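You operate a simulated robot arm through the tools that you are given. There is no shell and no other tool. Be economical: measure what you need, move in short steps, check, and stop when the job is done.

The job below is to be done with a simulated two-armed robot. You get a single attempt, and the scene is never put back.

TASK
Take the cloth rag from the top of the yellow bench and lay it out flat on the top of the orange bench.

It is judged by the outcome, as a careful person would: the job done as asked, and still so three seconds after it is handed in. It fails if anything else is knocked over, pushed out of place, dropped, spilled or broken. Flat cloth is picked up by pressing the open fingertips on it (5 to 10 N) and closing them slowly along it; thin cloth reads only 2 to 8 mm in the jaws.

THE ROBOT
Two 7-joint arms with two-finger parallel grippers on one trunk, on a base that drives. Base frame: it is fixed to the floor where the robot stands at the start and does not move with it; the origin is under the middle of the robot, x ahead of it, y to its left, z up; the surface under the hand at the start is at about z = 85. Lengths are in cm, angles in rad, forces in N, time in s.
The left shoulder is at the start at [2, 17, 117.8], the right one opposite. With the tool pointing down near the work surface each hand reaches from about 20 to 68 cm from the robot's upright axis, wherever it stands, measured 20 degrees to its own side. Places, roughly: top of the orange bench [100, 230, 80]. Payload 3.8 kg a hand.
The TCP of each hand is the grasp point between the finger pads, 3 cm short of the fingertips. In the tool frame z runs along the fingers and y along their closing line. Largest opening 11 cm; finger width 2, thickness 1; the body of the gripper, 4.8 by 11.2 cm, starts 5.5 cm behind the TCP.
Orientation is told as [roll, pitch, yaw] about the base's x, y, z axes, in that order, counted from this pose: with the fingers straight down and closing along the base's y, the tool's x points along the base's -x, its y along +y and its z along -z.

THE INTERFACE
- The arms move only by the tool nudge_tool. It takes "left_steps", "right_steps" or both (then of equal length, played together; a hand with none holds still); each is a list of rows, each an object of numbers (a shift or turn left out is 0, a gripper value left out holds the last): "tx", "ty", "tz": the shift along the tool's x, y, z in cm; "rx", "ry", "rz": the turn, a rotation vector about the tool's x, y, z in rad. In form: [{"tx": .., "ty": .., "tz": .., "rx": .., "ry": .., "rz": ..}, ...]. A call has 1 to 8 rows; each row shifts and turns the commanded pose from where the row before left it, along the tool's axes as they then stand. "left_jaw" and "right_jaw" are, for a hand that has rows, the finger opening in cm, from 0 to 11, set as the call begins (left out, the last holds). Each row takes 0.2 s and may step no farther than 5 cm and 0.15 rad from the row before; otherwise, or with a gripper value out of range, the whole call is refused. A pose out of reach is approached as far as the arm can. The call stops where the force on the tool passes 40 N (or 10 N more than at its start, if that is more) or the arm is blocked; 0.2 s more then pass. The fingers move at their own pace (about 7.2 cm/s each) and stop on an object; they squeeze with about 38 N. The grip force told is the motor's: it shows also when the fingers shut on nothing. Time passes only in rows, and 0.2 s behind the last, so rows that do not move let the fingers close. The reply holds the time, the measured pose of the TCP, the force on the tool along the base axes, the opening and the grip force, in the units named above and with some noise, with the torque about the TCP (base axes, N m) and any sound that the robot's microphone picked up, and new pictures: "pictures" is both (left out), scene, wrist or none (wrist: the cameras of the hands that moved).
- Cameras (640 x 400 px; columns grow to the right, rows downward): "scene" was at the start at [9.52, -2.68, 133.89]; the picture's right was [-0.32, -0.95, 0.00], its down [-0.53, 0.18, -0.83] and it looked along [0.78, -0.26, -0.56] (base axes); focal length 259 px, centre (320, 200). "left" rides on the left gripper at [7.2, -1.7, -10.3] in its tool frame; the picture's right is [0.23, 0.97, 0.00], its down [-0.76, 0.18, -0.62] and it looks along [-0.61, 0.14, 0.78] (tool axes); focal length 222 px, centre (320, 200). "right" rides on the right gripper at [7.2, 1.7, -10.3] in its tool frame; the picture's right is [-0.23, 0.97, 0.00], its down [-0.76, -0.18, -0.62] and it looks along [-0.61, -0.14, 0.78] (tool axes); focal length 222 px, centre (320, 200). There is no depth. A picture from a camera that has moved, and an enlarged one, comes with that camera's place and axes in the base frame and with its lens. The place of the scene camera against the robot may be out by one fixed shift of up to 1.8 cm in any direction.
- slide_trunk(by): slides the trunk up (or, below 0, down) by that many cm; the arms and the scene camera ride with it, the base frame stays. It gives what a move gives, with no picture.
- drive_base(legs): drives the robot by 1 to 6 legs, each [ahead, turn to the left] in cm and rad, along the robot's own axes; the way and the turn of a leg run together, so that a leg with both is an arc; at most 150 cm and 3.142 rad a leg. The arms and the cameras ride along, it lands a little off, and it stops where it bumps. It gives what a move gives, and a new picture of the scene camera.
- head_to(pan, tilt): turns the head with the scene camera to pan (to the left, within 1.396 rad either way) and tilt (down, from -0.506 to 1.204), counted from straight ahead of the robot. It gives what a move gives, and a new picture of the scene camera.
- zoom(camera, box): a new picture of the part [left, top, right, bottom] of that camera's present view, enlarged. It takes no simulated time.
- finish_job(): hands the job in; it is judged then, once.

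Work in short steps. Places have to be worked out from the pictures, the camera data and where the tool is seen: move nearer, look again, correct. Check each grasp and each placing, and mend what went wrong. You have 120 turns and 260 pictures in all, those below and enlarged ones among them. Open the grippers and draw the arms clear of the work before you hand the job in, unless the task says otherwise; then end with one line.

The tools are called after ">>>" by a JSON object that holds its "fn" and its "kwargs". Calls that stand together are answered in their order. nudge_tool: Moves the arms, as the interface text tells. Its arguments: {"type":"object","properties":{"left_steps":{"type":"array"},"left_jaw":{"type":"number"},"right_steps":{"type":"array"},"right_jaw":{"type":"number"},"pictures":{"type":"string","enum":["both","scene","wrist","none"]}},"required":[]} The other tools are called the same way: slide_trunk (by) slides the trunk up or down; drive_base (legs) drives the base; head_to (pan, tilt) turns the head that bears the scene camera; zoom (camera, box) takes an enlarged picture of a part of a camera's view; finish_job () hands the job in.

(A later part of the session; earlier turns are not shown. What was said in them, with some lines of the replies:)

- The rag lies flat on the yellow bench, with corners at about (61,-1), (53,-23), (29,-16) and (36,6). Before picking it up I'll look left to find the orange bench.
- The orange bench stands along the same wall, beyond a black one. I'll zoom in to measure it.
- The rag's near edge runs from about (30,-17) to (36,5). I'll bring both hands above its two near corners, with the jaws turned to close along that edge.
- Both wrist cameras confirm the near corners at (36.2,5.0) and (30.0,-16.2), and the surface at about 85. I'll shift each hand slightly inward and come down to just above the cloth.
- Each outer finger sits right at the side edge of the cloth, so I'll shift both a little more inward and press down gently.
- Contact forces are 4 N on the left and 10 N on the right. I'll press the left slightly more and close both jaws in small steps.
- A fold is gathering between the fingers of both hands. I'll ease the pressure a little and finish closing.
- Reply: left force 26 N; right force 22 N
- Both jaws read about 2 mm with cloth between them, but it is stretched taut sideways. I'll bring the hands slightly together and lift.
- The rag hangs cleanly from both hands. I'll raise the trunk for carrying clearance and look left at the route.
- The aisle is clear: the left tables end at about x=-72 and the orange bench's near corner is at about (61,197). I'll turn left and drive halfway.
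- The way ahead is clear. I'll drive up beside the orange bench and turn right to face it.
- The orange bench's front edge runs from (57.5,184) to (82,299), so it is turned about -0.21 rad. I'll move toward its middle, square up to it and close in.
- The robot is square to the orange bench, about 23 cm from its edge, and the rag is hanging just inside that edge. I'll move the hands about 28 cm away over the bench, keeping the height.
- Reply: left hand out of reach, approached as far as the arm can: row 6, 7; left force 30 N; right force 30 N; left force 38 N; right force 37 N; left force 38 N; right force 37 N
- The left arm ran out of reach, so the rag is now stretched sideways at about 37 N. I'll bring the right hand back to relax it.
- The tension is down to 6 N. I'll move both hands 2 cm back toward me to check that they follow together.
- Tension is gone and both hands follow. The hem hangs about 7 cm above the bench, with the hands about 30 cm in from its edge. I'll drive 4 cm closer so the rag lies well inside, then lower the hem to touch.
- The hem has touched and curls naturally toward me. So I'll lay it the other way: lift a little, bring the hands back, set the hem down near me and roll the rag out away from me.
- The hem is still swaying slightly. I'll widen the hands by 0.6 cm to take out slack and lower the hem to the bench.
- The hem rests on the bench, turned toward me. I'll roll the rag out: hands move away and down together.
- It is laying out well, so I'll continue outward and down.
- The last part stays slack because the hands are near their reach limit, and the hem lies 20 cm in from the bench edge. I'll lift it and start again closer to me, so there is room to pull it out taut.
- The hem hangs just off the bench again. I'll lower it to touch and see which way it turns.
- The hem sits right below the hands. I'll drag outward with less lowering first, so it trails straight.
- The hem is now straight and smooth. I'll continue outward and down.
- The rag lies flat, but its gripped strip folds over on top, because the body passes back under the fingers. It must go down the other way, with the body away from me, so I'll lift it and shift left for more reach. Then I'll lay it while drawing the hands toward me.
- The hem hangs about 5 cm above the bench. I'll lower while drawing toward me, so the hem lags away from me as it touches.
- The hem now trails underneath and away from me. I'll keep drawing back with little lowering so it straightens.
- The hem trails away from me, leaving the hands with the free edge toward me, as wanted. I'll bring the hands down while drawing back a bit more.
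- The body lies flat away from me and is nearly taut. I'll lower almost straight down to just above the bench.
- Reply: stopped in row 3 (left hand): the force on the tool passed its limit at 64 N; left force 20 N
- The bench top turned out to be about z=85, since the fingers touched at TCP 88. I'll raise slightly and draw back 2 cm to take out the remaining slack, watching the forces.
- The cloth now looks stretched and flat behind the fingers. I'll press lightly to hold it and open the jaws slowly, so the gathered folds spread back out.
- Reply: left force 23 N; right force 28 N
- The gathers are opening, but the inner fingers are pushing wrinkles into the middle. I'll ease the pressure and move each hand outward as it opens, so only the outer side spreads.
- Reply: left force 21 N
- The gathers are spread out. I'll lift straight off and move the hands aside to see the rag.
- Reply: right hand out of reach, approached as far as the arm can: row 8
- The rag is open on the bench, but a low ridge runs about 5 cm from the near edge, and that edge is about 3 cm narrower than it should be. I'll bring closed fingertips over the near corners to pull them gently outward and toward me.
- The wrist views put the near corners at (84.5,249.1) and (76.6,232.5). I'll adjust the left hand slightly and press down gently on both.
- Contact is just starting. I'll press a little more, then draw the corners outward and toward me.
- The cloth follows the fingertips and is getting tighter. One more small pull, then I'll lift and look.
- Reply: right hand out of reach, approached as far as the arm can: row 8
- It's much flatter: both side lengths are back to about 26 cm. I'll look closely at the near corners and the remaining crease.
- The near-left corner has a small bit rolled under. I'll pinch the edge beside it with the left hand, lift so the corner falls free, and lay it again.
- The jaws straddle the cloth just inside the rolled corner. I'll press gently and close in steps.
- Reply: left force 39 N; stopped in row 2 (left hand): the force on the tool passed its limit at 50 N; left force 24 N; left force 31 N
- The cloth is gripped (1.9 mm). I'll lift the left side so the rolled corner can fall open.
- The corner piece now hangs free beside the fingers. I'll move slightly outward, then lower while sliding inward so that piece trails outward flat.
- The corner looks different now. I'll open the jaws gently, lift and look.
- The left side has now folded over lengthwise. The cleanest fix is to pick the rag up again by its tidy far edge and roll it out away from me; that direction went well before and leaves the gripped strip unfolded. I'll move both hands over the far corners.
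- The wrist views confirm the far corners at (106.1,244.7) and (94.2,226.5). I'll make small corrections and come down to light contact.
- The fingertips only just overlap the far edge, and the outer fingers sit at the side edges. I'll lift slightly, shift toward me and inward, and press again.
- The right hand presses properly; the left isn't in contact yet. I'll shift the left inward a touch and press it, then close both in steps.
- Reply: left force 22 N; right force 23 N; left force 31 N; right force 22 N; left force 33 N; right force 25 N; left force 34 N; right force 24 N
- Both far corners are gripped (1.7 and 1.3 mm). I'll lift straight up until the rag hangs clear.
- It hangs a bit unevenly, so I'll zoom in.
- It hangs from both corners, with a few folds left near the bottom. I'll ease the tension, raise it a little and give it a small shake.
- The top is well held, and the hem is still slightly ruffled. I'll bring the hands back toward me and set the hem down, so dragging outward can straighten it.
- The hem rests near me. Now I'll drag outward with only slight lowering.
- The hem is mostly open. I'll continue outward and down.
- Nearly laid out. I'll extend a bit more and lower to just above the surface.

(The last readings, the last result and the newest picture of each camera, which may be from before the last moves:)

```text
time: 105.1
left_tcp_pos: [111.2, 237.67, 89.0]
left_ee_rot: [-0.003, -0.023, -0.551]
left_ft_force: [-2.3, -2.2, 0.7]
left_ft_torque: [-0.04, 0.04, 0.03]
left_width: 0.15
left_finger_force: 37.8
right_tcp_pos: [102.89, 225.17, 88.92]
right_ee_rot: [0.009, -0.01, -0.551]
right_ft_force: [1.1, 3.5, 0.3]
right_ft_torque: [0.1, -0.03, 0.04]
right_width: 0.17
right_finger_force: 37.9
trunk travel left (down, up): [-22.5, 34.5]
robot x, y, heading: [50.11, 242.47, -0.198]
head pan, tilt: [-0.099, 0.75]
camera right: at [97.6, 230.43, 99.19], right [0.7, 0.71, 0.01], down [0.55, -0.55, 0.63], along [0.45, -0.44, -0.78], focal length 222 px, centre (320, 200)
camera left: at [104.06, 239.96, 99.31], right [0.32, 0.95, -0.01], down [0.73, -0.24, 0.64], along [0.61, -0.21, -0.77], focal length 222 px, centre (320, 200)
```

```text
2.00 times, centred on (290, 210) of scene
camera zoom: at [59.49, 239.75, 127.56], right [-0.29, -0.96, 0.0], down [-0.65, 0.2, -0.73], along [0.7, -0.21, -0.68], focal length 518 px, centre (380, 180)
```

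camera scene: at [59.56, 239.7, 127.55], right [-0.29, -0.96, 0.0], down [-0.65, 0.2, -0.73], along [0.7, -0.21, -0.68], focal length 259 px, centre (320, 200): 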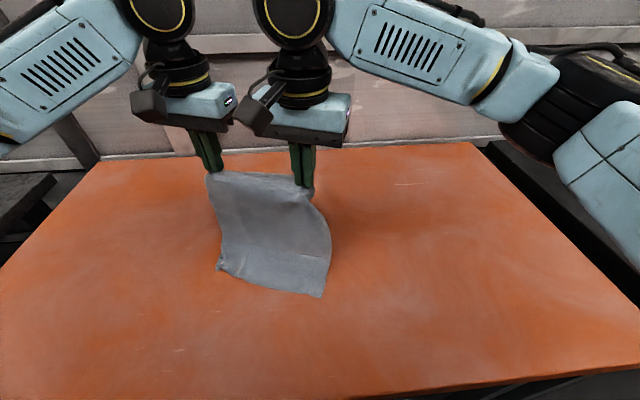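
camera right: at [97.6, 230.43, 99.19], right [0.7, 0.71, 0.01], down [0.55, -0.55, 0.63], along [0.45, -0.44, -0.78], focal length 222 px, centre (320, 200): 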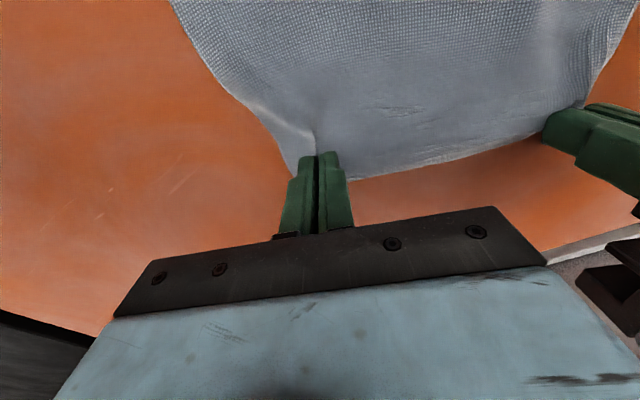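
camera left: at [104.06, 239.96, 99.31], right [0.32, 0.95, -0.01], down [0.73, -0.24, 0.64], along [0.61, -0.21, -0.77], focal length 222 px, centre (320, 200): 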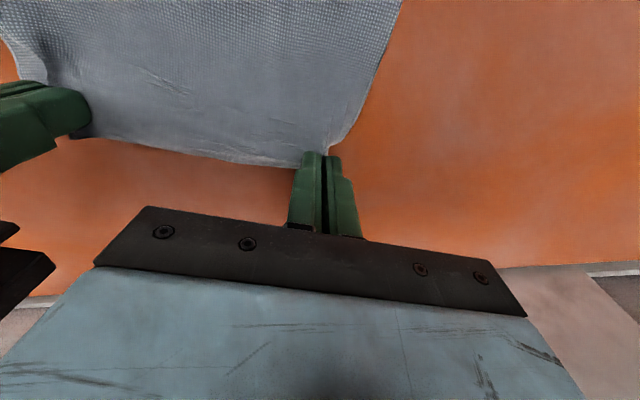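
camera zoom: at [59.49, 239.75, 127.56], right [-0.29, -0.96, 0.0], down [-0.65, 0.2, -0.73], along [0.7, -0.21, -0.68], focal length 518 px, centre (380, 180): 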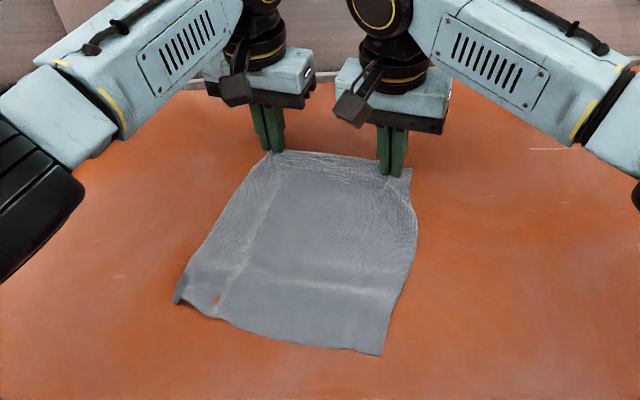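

It is laid out well. I'll touch down lightly and open the jaws while moving the hands outward, so the gathers spread toward the corners.

>>> {"fn": "nudge_tool", "kwargs": {"left_steps": [{"tz": 0.5}, {"tz": 0.3}, {"tz": 0.1}], "right_steps": [{"tz": 0.5}, {"tz": 0.3}, {"tz": 0.05}], "pictures": "none"}}

>>> {"fn": "nudge_tool", "kwargs": {"left_steps": [{"ty": 0.25}, {"ty": 0.25}], "right_steps": [{"ty": -0.25}, {"ty": -0.25}], "left_jaw": 0.8, "right_jaw": 0.8, "pictures": "none"}}

>>> {"fn": "nudge_tool", "kwargs": {"left_steps": [{"ty": 0.25}, {"ty": 0.25}], "right_steps": [{"ty": -0.25}, {"ty": -0.25}], "left_jaw": 1.7, "right_jaw": 1.7, "pictures": "none"}}

>>> {"fn": "nudge_tool", "kwargs": {"left_steps": [{"ty": 0.25}, {"ty": 0.25}, {}], "right_steps": [{"ty": -0.25}, {"ty": -0.25}, {}], "left_jaw": 2.5, "right_jaw": 2.5, "pictures": "wrist"}}

```text
time: 105.9
left_tcp_pos: [111.19, 237.65, 88.17]
left_ee_rot: [0.001, -0.023, -0.549]
left_ft_force: [-1.7, -1.5, 1.9]
left_ft_torque: [-0.07, 0.07, 0.02]
left_width: 0.14
left_finger_force: 37.8
right_tcp_pos: [102.94, 225.23, 88.04]
right_ee_rot: [0.009, -0.008, -0.55]
right_ft_force: [2.2, 3.0, 3.6]
right_ft_torque: [0.05, -0.04, 0.03]
right_width: 0.17
right_finger_force: 38.4
trunk travel left (down, up): [-22.5, 34.5]
robot x, y, heading: [50.06, 242.39, -0.2]
head pan, tilt: [-0.099, 0.75]
```

```text
time: 106.5
left_tcp_pos: [111.48, 238.1, 88.15]
left_ee_rot: [0.001, -0.023, -0.55]
left_ft_force: [0.4, -0.5, 0.0]
left_ft_torque: [-0.03, 0.0, 0.01]
left_width: 0.5
left_finger_force: 0.2
right_tcp_pos: [102.41, 224.79, 88.21]
right_ee_rot: [0.009, -0.009, -0.553]
right_ft_force: [0.9, 0.5, 6.1]
right_ft_torque: [0.04, 0.06, 0.01]
right_width: 0.76
right_finger_force: 0.0
trunk travel left (down, up): [-22.5, 34.5]
robot x, y, heading: [50.84, 242.34, -0.194]
head pan, tilt: [-0.099, 0.75]
```

```text
time: 107.1
left_tcp_pos: [111.83, 238.46, 88.07]
left_ee_rot: [-0.002, -0.022, -0.549]
left_ft_force: [-0.4, -1.3, 0.5]
left_ft_torque: [-0.01, 0.01, -0.02]
left_width: 1.69
left_finger_force: 0.1
right_tcp_pos: [102.35, 224.31, 88.17]
right_ee_rot: [0.008, -0.008, -0.551]
right_ft_force: [1.6, 0.6, 5.0]
right_ft_torque: [-0.06, 0.08, 0.0]
right_width: 1.67
right_finger_force: 0.0
trunk travel left (down, up): [-22.5, 34.5]
robot x, y, heading: [50.64, 242.39, -0.199]
head pan, tilt: [-0.099, 0.75]
```

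```text
time: 107.9
left_tcp_pos: [112.08, 239.04, 88.26]
left_ee_rot: [-0.002, -0.022, -0.55]
left_ft_force: [-0.2, 0.5, -0.5]
left_ft_torque: [0.02, -0.02, 0.0]
left_width: 2.52
left_finger_force: 0.1
right_tcp_pos: [102.18, 223.87, 88.22]
right_ee_rot: [0.009, -0.008, -0.551]
right_ft_force: [0.2, 1.7, 9.5]
right_ft_torque: [-0.07, 0.13, -0.04]
right_width: 2.4
right_finger_force: 0.1
trunk travel left (down, up): [-22.5, 34.5]
robot x, y, heading: [50.81, 242.82, -0.201]
head pan, tilt: [-0.099, 0.75]
camera right: at [96.78, 229.17, 98.34], right [0.7, 0.71, 0.01], down [0.55, -0.55, 0.63], along [0.45, -0.44, -0.78], focal length 222 px, centre (320, 200)
camera left: at [104.91, 241.22, 98.45], right [0.32, 0.95, -0.01], down [0.73, -0.24, 0.64], along [0.61, -0.21, -0.77], focal length 222 px, centre (320, 200)
```

right: 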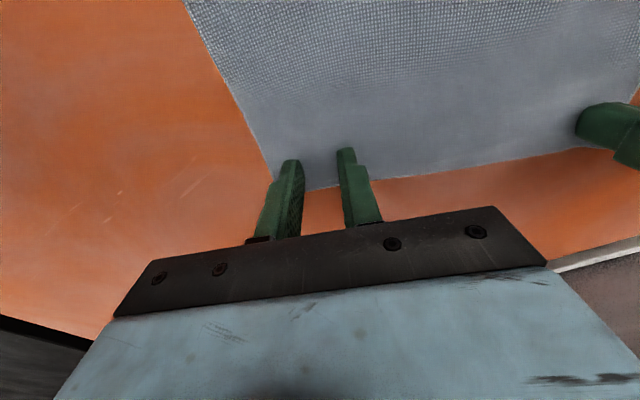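
left: 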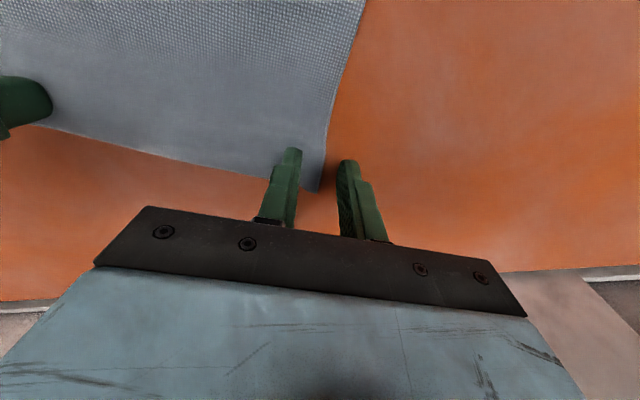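

Excellent: the far edge is now flat. I'll lift off and move the hands aside to inspect everything.

>>> {"fn": "nudge_tool", "kwargs": {"left_steps": [{"tz": -0.5}, {"tz": -2}, {"tz": -4}, {"tz": -4}, {"ty": 4.5}, {"ty": 4.5, "tx": 2}, {"tx": 4, "ty": 2}, {"tx": 4, "ty": 2}], "right_steps": [{"tz": -0.5}, {"tz": -2}, {"tz": -4}, {"tz": -4}, {"ty": -4.5}, {"ty": -4.5, "tx": 2}, {"tx": 4, "ty": -2}, {"tx": 2, "ty": -2}], "pictures": "scene"}}

>>> {"fn": "zoom", "kwargs": {"camera": "scene", "box": [190, 160, 400, 310]}}

```text
time: 109.7
left_tcp_pos: [110.17, 255.45, 98.39]
left_ee_rot: [-0.002, -0.021, -0.551]
left_ft_force: [-0.2, 0.9, 0.0]
left_ft_torque: [-0.02, -0.03, -0.02]
left_width: 2.51
left_finger_force: 0.1
right_tcp_pos: [88.22, 216.88, 98.46]
right_ee_rot: [0.009, -0.008, -0.551]
right_ft_force: [-0.7, -0.8, -0.3]
right_ft_torque: [-0.04, 0.0, -0.02]
right_width: 2.51
right_finger_force: 0.2
trunk travel left (down, up): [-22.5, 34.5]
robot x, y, heading: [50.47, 242.16, -0.199]
head pan, tilt: [-0.099, 0.75]
camera scene: at [59.41, 239.8, 127.57], right [-0.29, -0.96, 0.0], down [-0.65, 0.2, -0.73], along [0.7, -0.21, -0.68], focal length 259 px, centre (320, 200)
```

scene: 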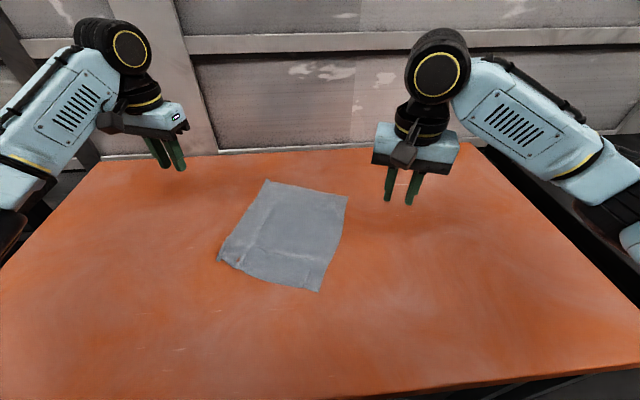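

```text
2.67 times, centred on (295, 235) of scene
camera zoom: at [59.41, 239.8, 127.57], right [-0.29, -0.96, 0.0], down [-0.65, 0.2, -0.73], along [0.7, -0.21, -0.68], focal length 691 px, centre (387, 107)
```

zoom: 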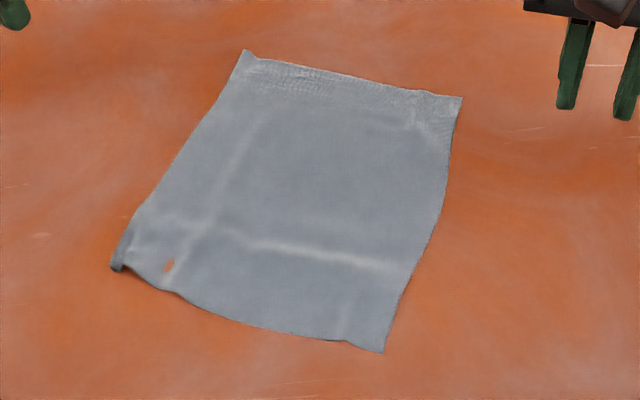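

Almost perfect: three corners lie flat, and only the near-left one has a small curl. I'll zoom in on it.

>>> {"fn": "zoom", "kwargs": {"camera": "scene", "box": [210, 225, 290, 285]}}

>>> {"fn": "zoom", "kwargs": {"camera": "left", "box": [0, 0, 400, 250]}}

```text
6.67 times, centred on (250, 255) of scene
camera zoom: at [59.41, 239.8, 127.57], right [-0.29, -0.96, 0.0], down [-0.65, 0.2, -0.73], along [0.7, -0.21, -0.68], focal length 1727 px, centre (787, -167)
```

zoom: 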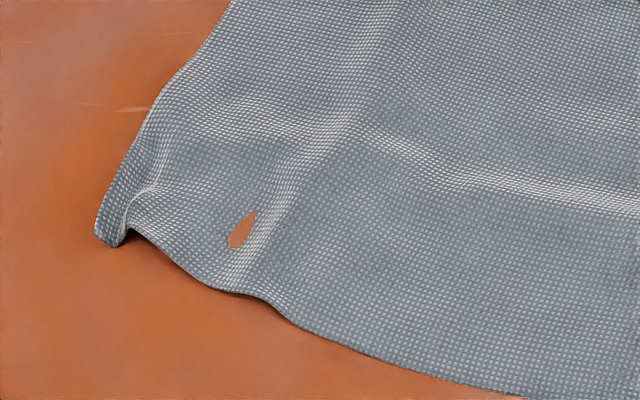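

```text
1.60 times, centred on (200, 125) of left
camera zoom: at [103.06, 257.68, 108.68], right [0.32, 0.95, -0.01], down [0.73, -0.24, 0.64], along [0.6, -0.21, -0.77], focal length 355 px, centre (512, 320)
```

zoom: 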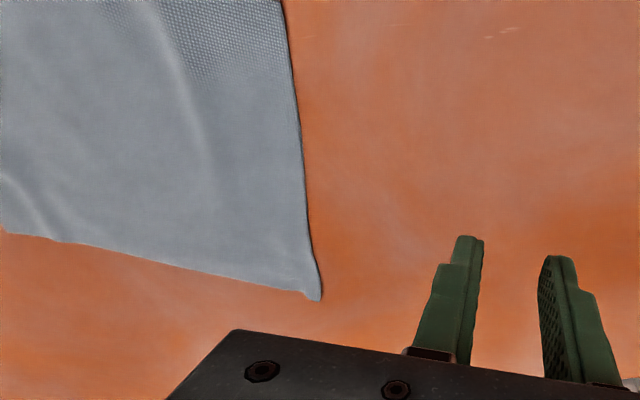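

The near-left corner only has a shallow wave and is pulled in by about 1.5 cm. I'll place the closed left fingertips right on it and draw it gently outward.

>>> {"fn": "nudge_tool", "kwargs": {"left_steps": [{"tx": 3, "ty": -3.65}, {"tx": 3, "ty": -3.65}, {"tx": 3, "ty": -3.65}, {"tx": 2.9, "ty": -3.65}, {"tz": 3}, {"tz": 3}], "left_jaw": 0, "pictures": "wrist"}}

```text
time: 111.1
left_tcp_pos: [92.58, 249.05, 92.22]
left_ee_rot: [-0.002, -0.024, -0.549]
left_ft_force: [0.1, 0.1, -0.6]
left_ft_torque: [0.04, 0.01, 0.01]
left_width: 0.0
left_finger_force: 37.4
right_tcp_pos: [88.37, 217.0, 98.47]
right_ee_rot: [0.009, -0.01, -0.551]
right_ft_force: [0.4, 0.0, -0.5]
right_ft_torque: [0.01, -0.04, -0.01]
right_width: 2.5
right_finger_force: 0.1
trunk travel left (down, up): [-22.5, 34.5]
robot x, y, heading: [50.51, 242.3, -0.195]
head pan, tilt: [-0.099, 0.75]
camera left: at [85.46, 251.34, 102.54], right [0.32, 0.95, -0.01], down [0.73, -0.24, 0.64], along [0.61, -0.21, -0.77], focal length 222 px, centre (320, 200)
```

left: 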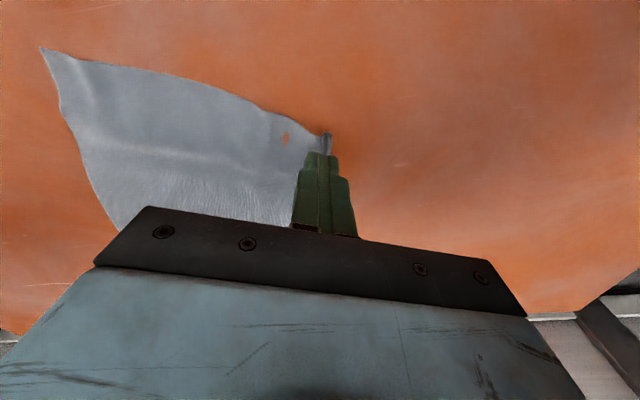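

The corner tip is right below the fingers. I'll shift a little inward, press, and draw diagonally outward.

>>> {"fn": "nudge_tool", "kwargs": {"left_steps": [{"tx": -0.7, "ty": -0.6, "tz": 2}, {"tz": 1.7}, {"tz": 0.4}, {"tz": 0.2}], "pictures": "none"}}

>>> {"fn": "nudge_tool", "kwargs": {"left_steps": [{"tz": 0.08}, {"tx": 0.25, "ty": 0.4}, {"tx": 0.25, "ty": 0.4}, {"tx": 0.25, "ty": 0.4}, {"tx": 0.1, "ty": 0.3}, {}], "pictures": "wrist"}}

```text
time: 112.1
left_tcp_pos: [92.72, 247.98, 88.05]
left_ee_rot: [-0.001, -0.028, -0.55]
left_ft_force: [-2.8, 1.6, 15.0]
left_ft_torque: [0.13, 0.14, 0.0]
left_width: 0.01
left_finger_force: 37.8
right_tcp_pos: [88.2, 216.81, 98.49]
right_ee_rot: [0.009, -0.01, -0.551]
right_ft_force: [0.0, -0.2, -0.2]
right_ft_torque: [-0.01, 0.01, 0.04]
right_width: 2.51
right_finger_force: 0.2
trunk travel left (down, up): [-22.5, 34.5]
robot x, y, heading: [50.48, 242.16, -0.197]
head pan, tilt: [-0.099, 0.75]
```

```text
time: 113.4
left_tcp_pos: [92.93, 249.76, 88.1]
left_ee_rot: [-0.003, -0.034, -0.551]
left_ft_force: [-2.3, -1.3, 13.2]
left_ft_torque: [0.02, 0.14, 0.0]
left_width: 0.0
left_finger_force: 37.6
right_tcp_pos: [88.34, 216.81, 98.36]
right_ee_rot: [0.01, -0.009, -0.552]
right_ft_force: [0.8, 0.0, -0.5]
right_ft_torque: [-0.01, -0.01, 0.02]
right_width: 2.52
right_finger_force: 0.0
trunk travel left (down, up): [-22.5, 34.5]
robot x, y, heading: [50.38, 242.76, -0.196]
head pan, tilt: [-0.099, 0.75]
stopped in row 6 (left hand): the force on the tool passed its limit at 40 N (the readings are from after the stop); the commanded pose is now the measured one
camera left: at [85.77, 252.08, 98.35], right [0.32, 0.95, -0.01], down [0.73, -0.23, 0.65], along [0.61, -0.21, -0.76], focal length 222 px, centre (320, 200)
```

left: 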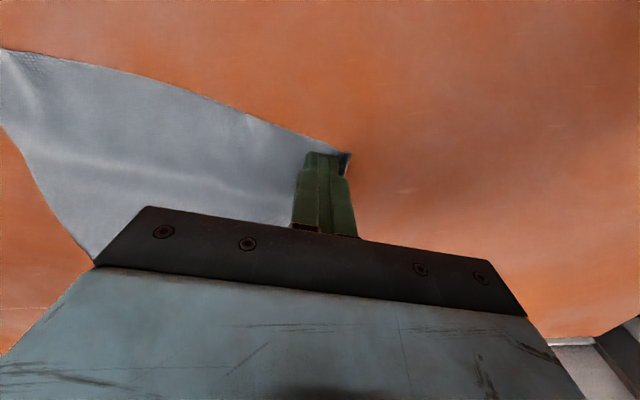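

The near edge is straight now. I'll lift off, move the left hand away and inspect.

>>> {"fn": "nudge_tool", "kwargs": {"left_steps": [{"tz": -0.5}, {"tz": -2}, {"tz": -4}, {"tz": -4}, {"ty": 4.5}, {"ty": 4.5}], "pictures": "scene"}}

>>> {"fn": "zoom", "kwargs": {"camera": "scene", "box": [190, 170, 370, 300]}}

>>> {"fn": "zoom", "kwargs": {"camera": "scene", "box": [205, 225, 285, 285]}}

```text
time: 114.8
left_tcp_pos: [97.53, 257.65, 98.43]
left_ee_rot: [-0.004, -0.03, -0.552]
left_ft_force: [-0.5, -0.6, 0.1]
left_ft_torque: [-0.01, -0.01, 0.0]
left_width: 0.01
left_finger_force: 37.3
right_tcp_pos: [88.38, 216.91, 98.41]
right_ee_rot: [0.009, -0.009, -0.55]
right_ft_force: [0.4, 0.3, -0.2]
right_ft_torque: [0.0, 0.01, -0.01]
right_width: 2.5
right_finger_force: 0.1
trunk travel left (down, up): [-22.5, 34.5]
robot x, y, heading: [50.42, 242.4, -0.196]
head pan, tilt: [-0.099, 0.75]
camera scene: at [59.48, 239.79, 127.56], right [-0.29, -0.96, 0.0], down [-0.65, 0.2, -0.73], along [0.7, -0.21, -0.68], focal length 259 px, centre (320, 200)
```

scene: 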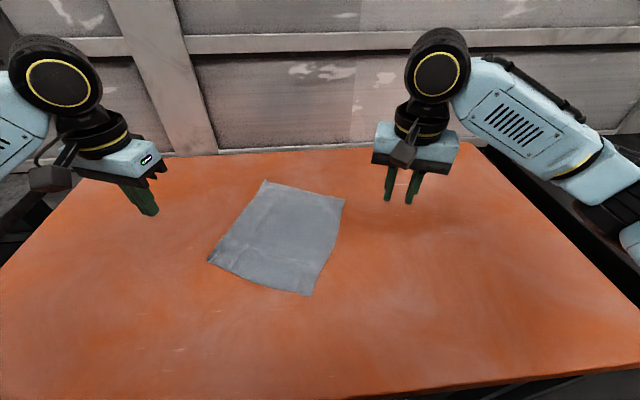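

```text
3.08 times, centred on (280, 235) of scene
camera zoom: at [59.48, 239.79, 127.56], right [-0.29, -0.96, 0.0], down [-0.65, 0.2, -0.73], along [0.7, -0.21, -0.68], focal length 797 px, centre (443, 92)
```

zoom: 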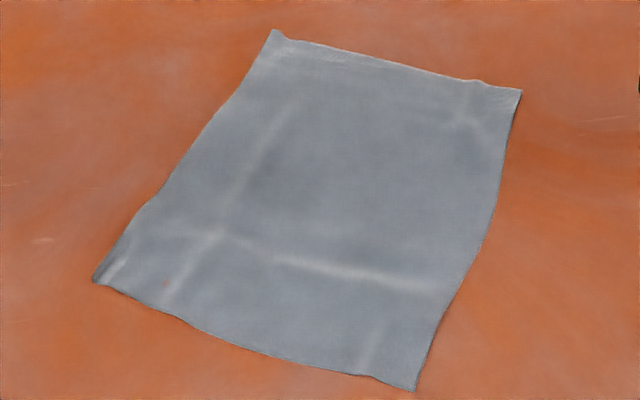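

```text
6.67 times, centred on (245, 255) of scene
camera zoom: at [59.48, 239.79, 127.56], right [-0.29, -0.96, 0.0], down [-0.65, 0.2, -0.73], along [0.7, -0.21, -0.68], focal length 1727 px, centre (820, -167)
```

zoom: 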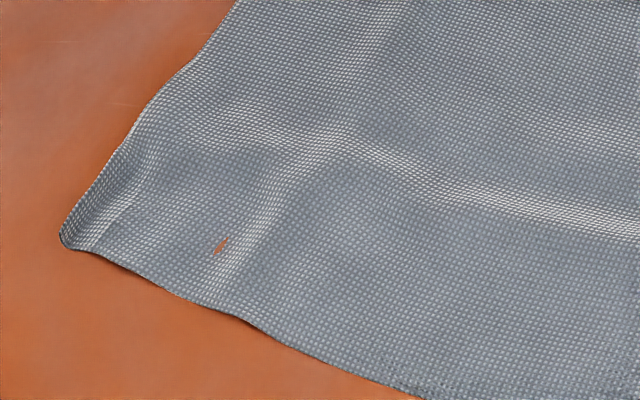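

The rag lies flat with all four corners spread and only faint creases left. I'll open the grippers, raise the arms and back away clear of the bench.

>>> {"fn": "nudge_tool", "kwargs": {"left_steps": [{"tz": -4}, {"tz": -4}, {"tz": -4}], "right_steps": [{"tz": -4}, {"tz": -4}, {"tz": -4}], "left_jaw": 8, "right_jaw": 8, "pictures": "none"}}

>>> {"fn": "drive_base", "kwargs": {"legs": [[-25, 0]]}}

>>> {"fn": "zoom", "kwargs": {"camera": "scene", "box": [200, 120, 400, 245]}}

```text
time: 115.6
left_tcp_pos: [97.16, 257.76, 110.51]
left_ee_rot: [-0.003, -0.031, -0.553]
left_ft_force: [-0.4, -0.4, 0.6]
left_ft_torque: [0.0, -0.04, 0.03]
left_width: 8.0
left_finger_force: 0.0
right_tcp_pos: [88.08, 216.64, 110.5]
right_ee_rot: [0.01, -0.01, -0.552]
right_ft_force: [-1.0, -0.3, -0.1]
right_ft_torque: [0.02, -0.01, 0.01]
right_width: 8.01
right_finger_force: 0.0
trunk travel left (down, up): [-22.5, 34.5]
robot x, y, heading: [50.38, 242.08, -0.195]
head pan, tilt: [-0.099, 0.75]
```

```text
time: 117.4
left_tcp_pos: [72.95, 262.45, 110.41]
left_ee_rot: [-0.002, -0.029, -0.555]
left_ft_force: [0.5, -0.5, 0.3]
left_ft_torque: [-0.02, -0.07, -0.02]
left_width: 7.98
left_finger_force: 0.1
right_tcp_pos: [63.75, 221.49, 110.47]
right_ee_rot: [0.008, -0.008, -0.556]
right_ft_force: [-0.6, -0.6, 0.0]
right_ft_torque: [0.01, -0.01, -0.05]
right_width: 8.0
right_finger_force: 0.1
trunk travel left (down, up): [-22.5, 34.5]
robot x, y, heading: [25.81, 247.27, -0.203]
head pan, tilt: [-0.099, 0.75]
camera scene: at [35.11, 244.65, 127.57], right [-0.3, -0.95, 0.0], down [-0.65, 0.2, -0.73], along [0.7, -0.22, -0.68], focal length 259 px, centre (320, 200)
```

scene: 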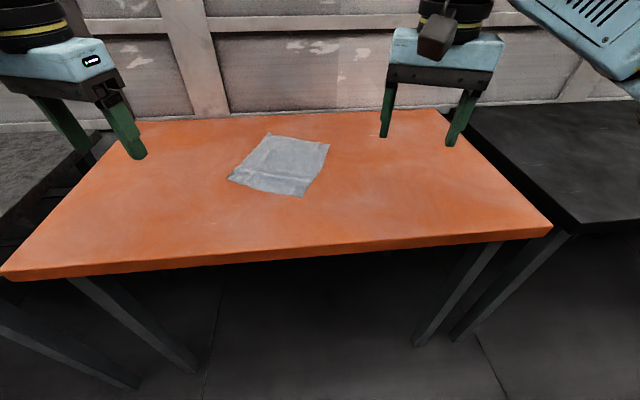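

```text
3.20 times, centred on (300, 182) of scene
camera zoom: at [35.11, 244.65, 127.57], right [-0.3, -0.95, 0.0], down [-0.65, 0.2, -0.73], along [0.7, -0.22, -0.68], focal length 829 px, centre (384, 256)
```

zoom: 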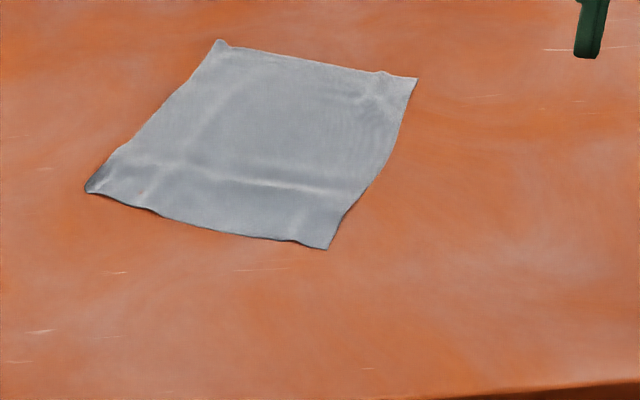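

The rag lies open and flat in the middle of the orange bench, the arms are clear of it, and nothing else has been disturbed. I'm handing the job in.

>>> {"fn": "finish_job", "kwargs": {}}

```text
The job is handed in.
```

The rag is off the yellow bench and laid out flat on the orange bench, with a few faint creases and a slight curl possibly left at the tip of the near-left corner.
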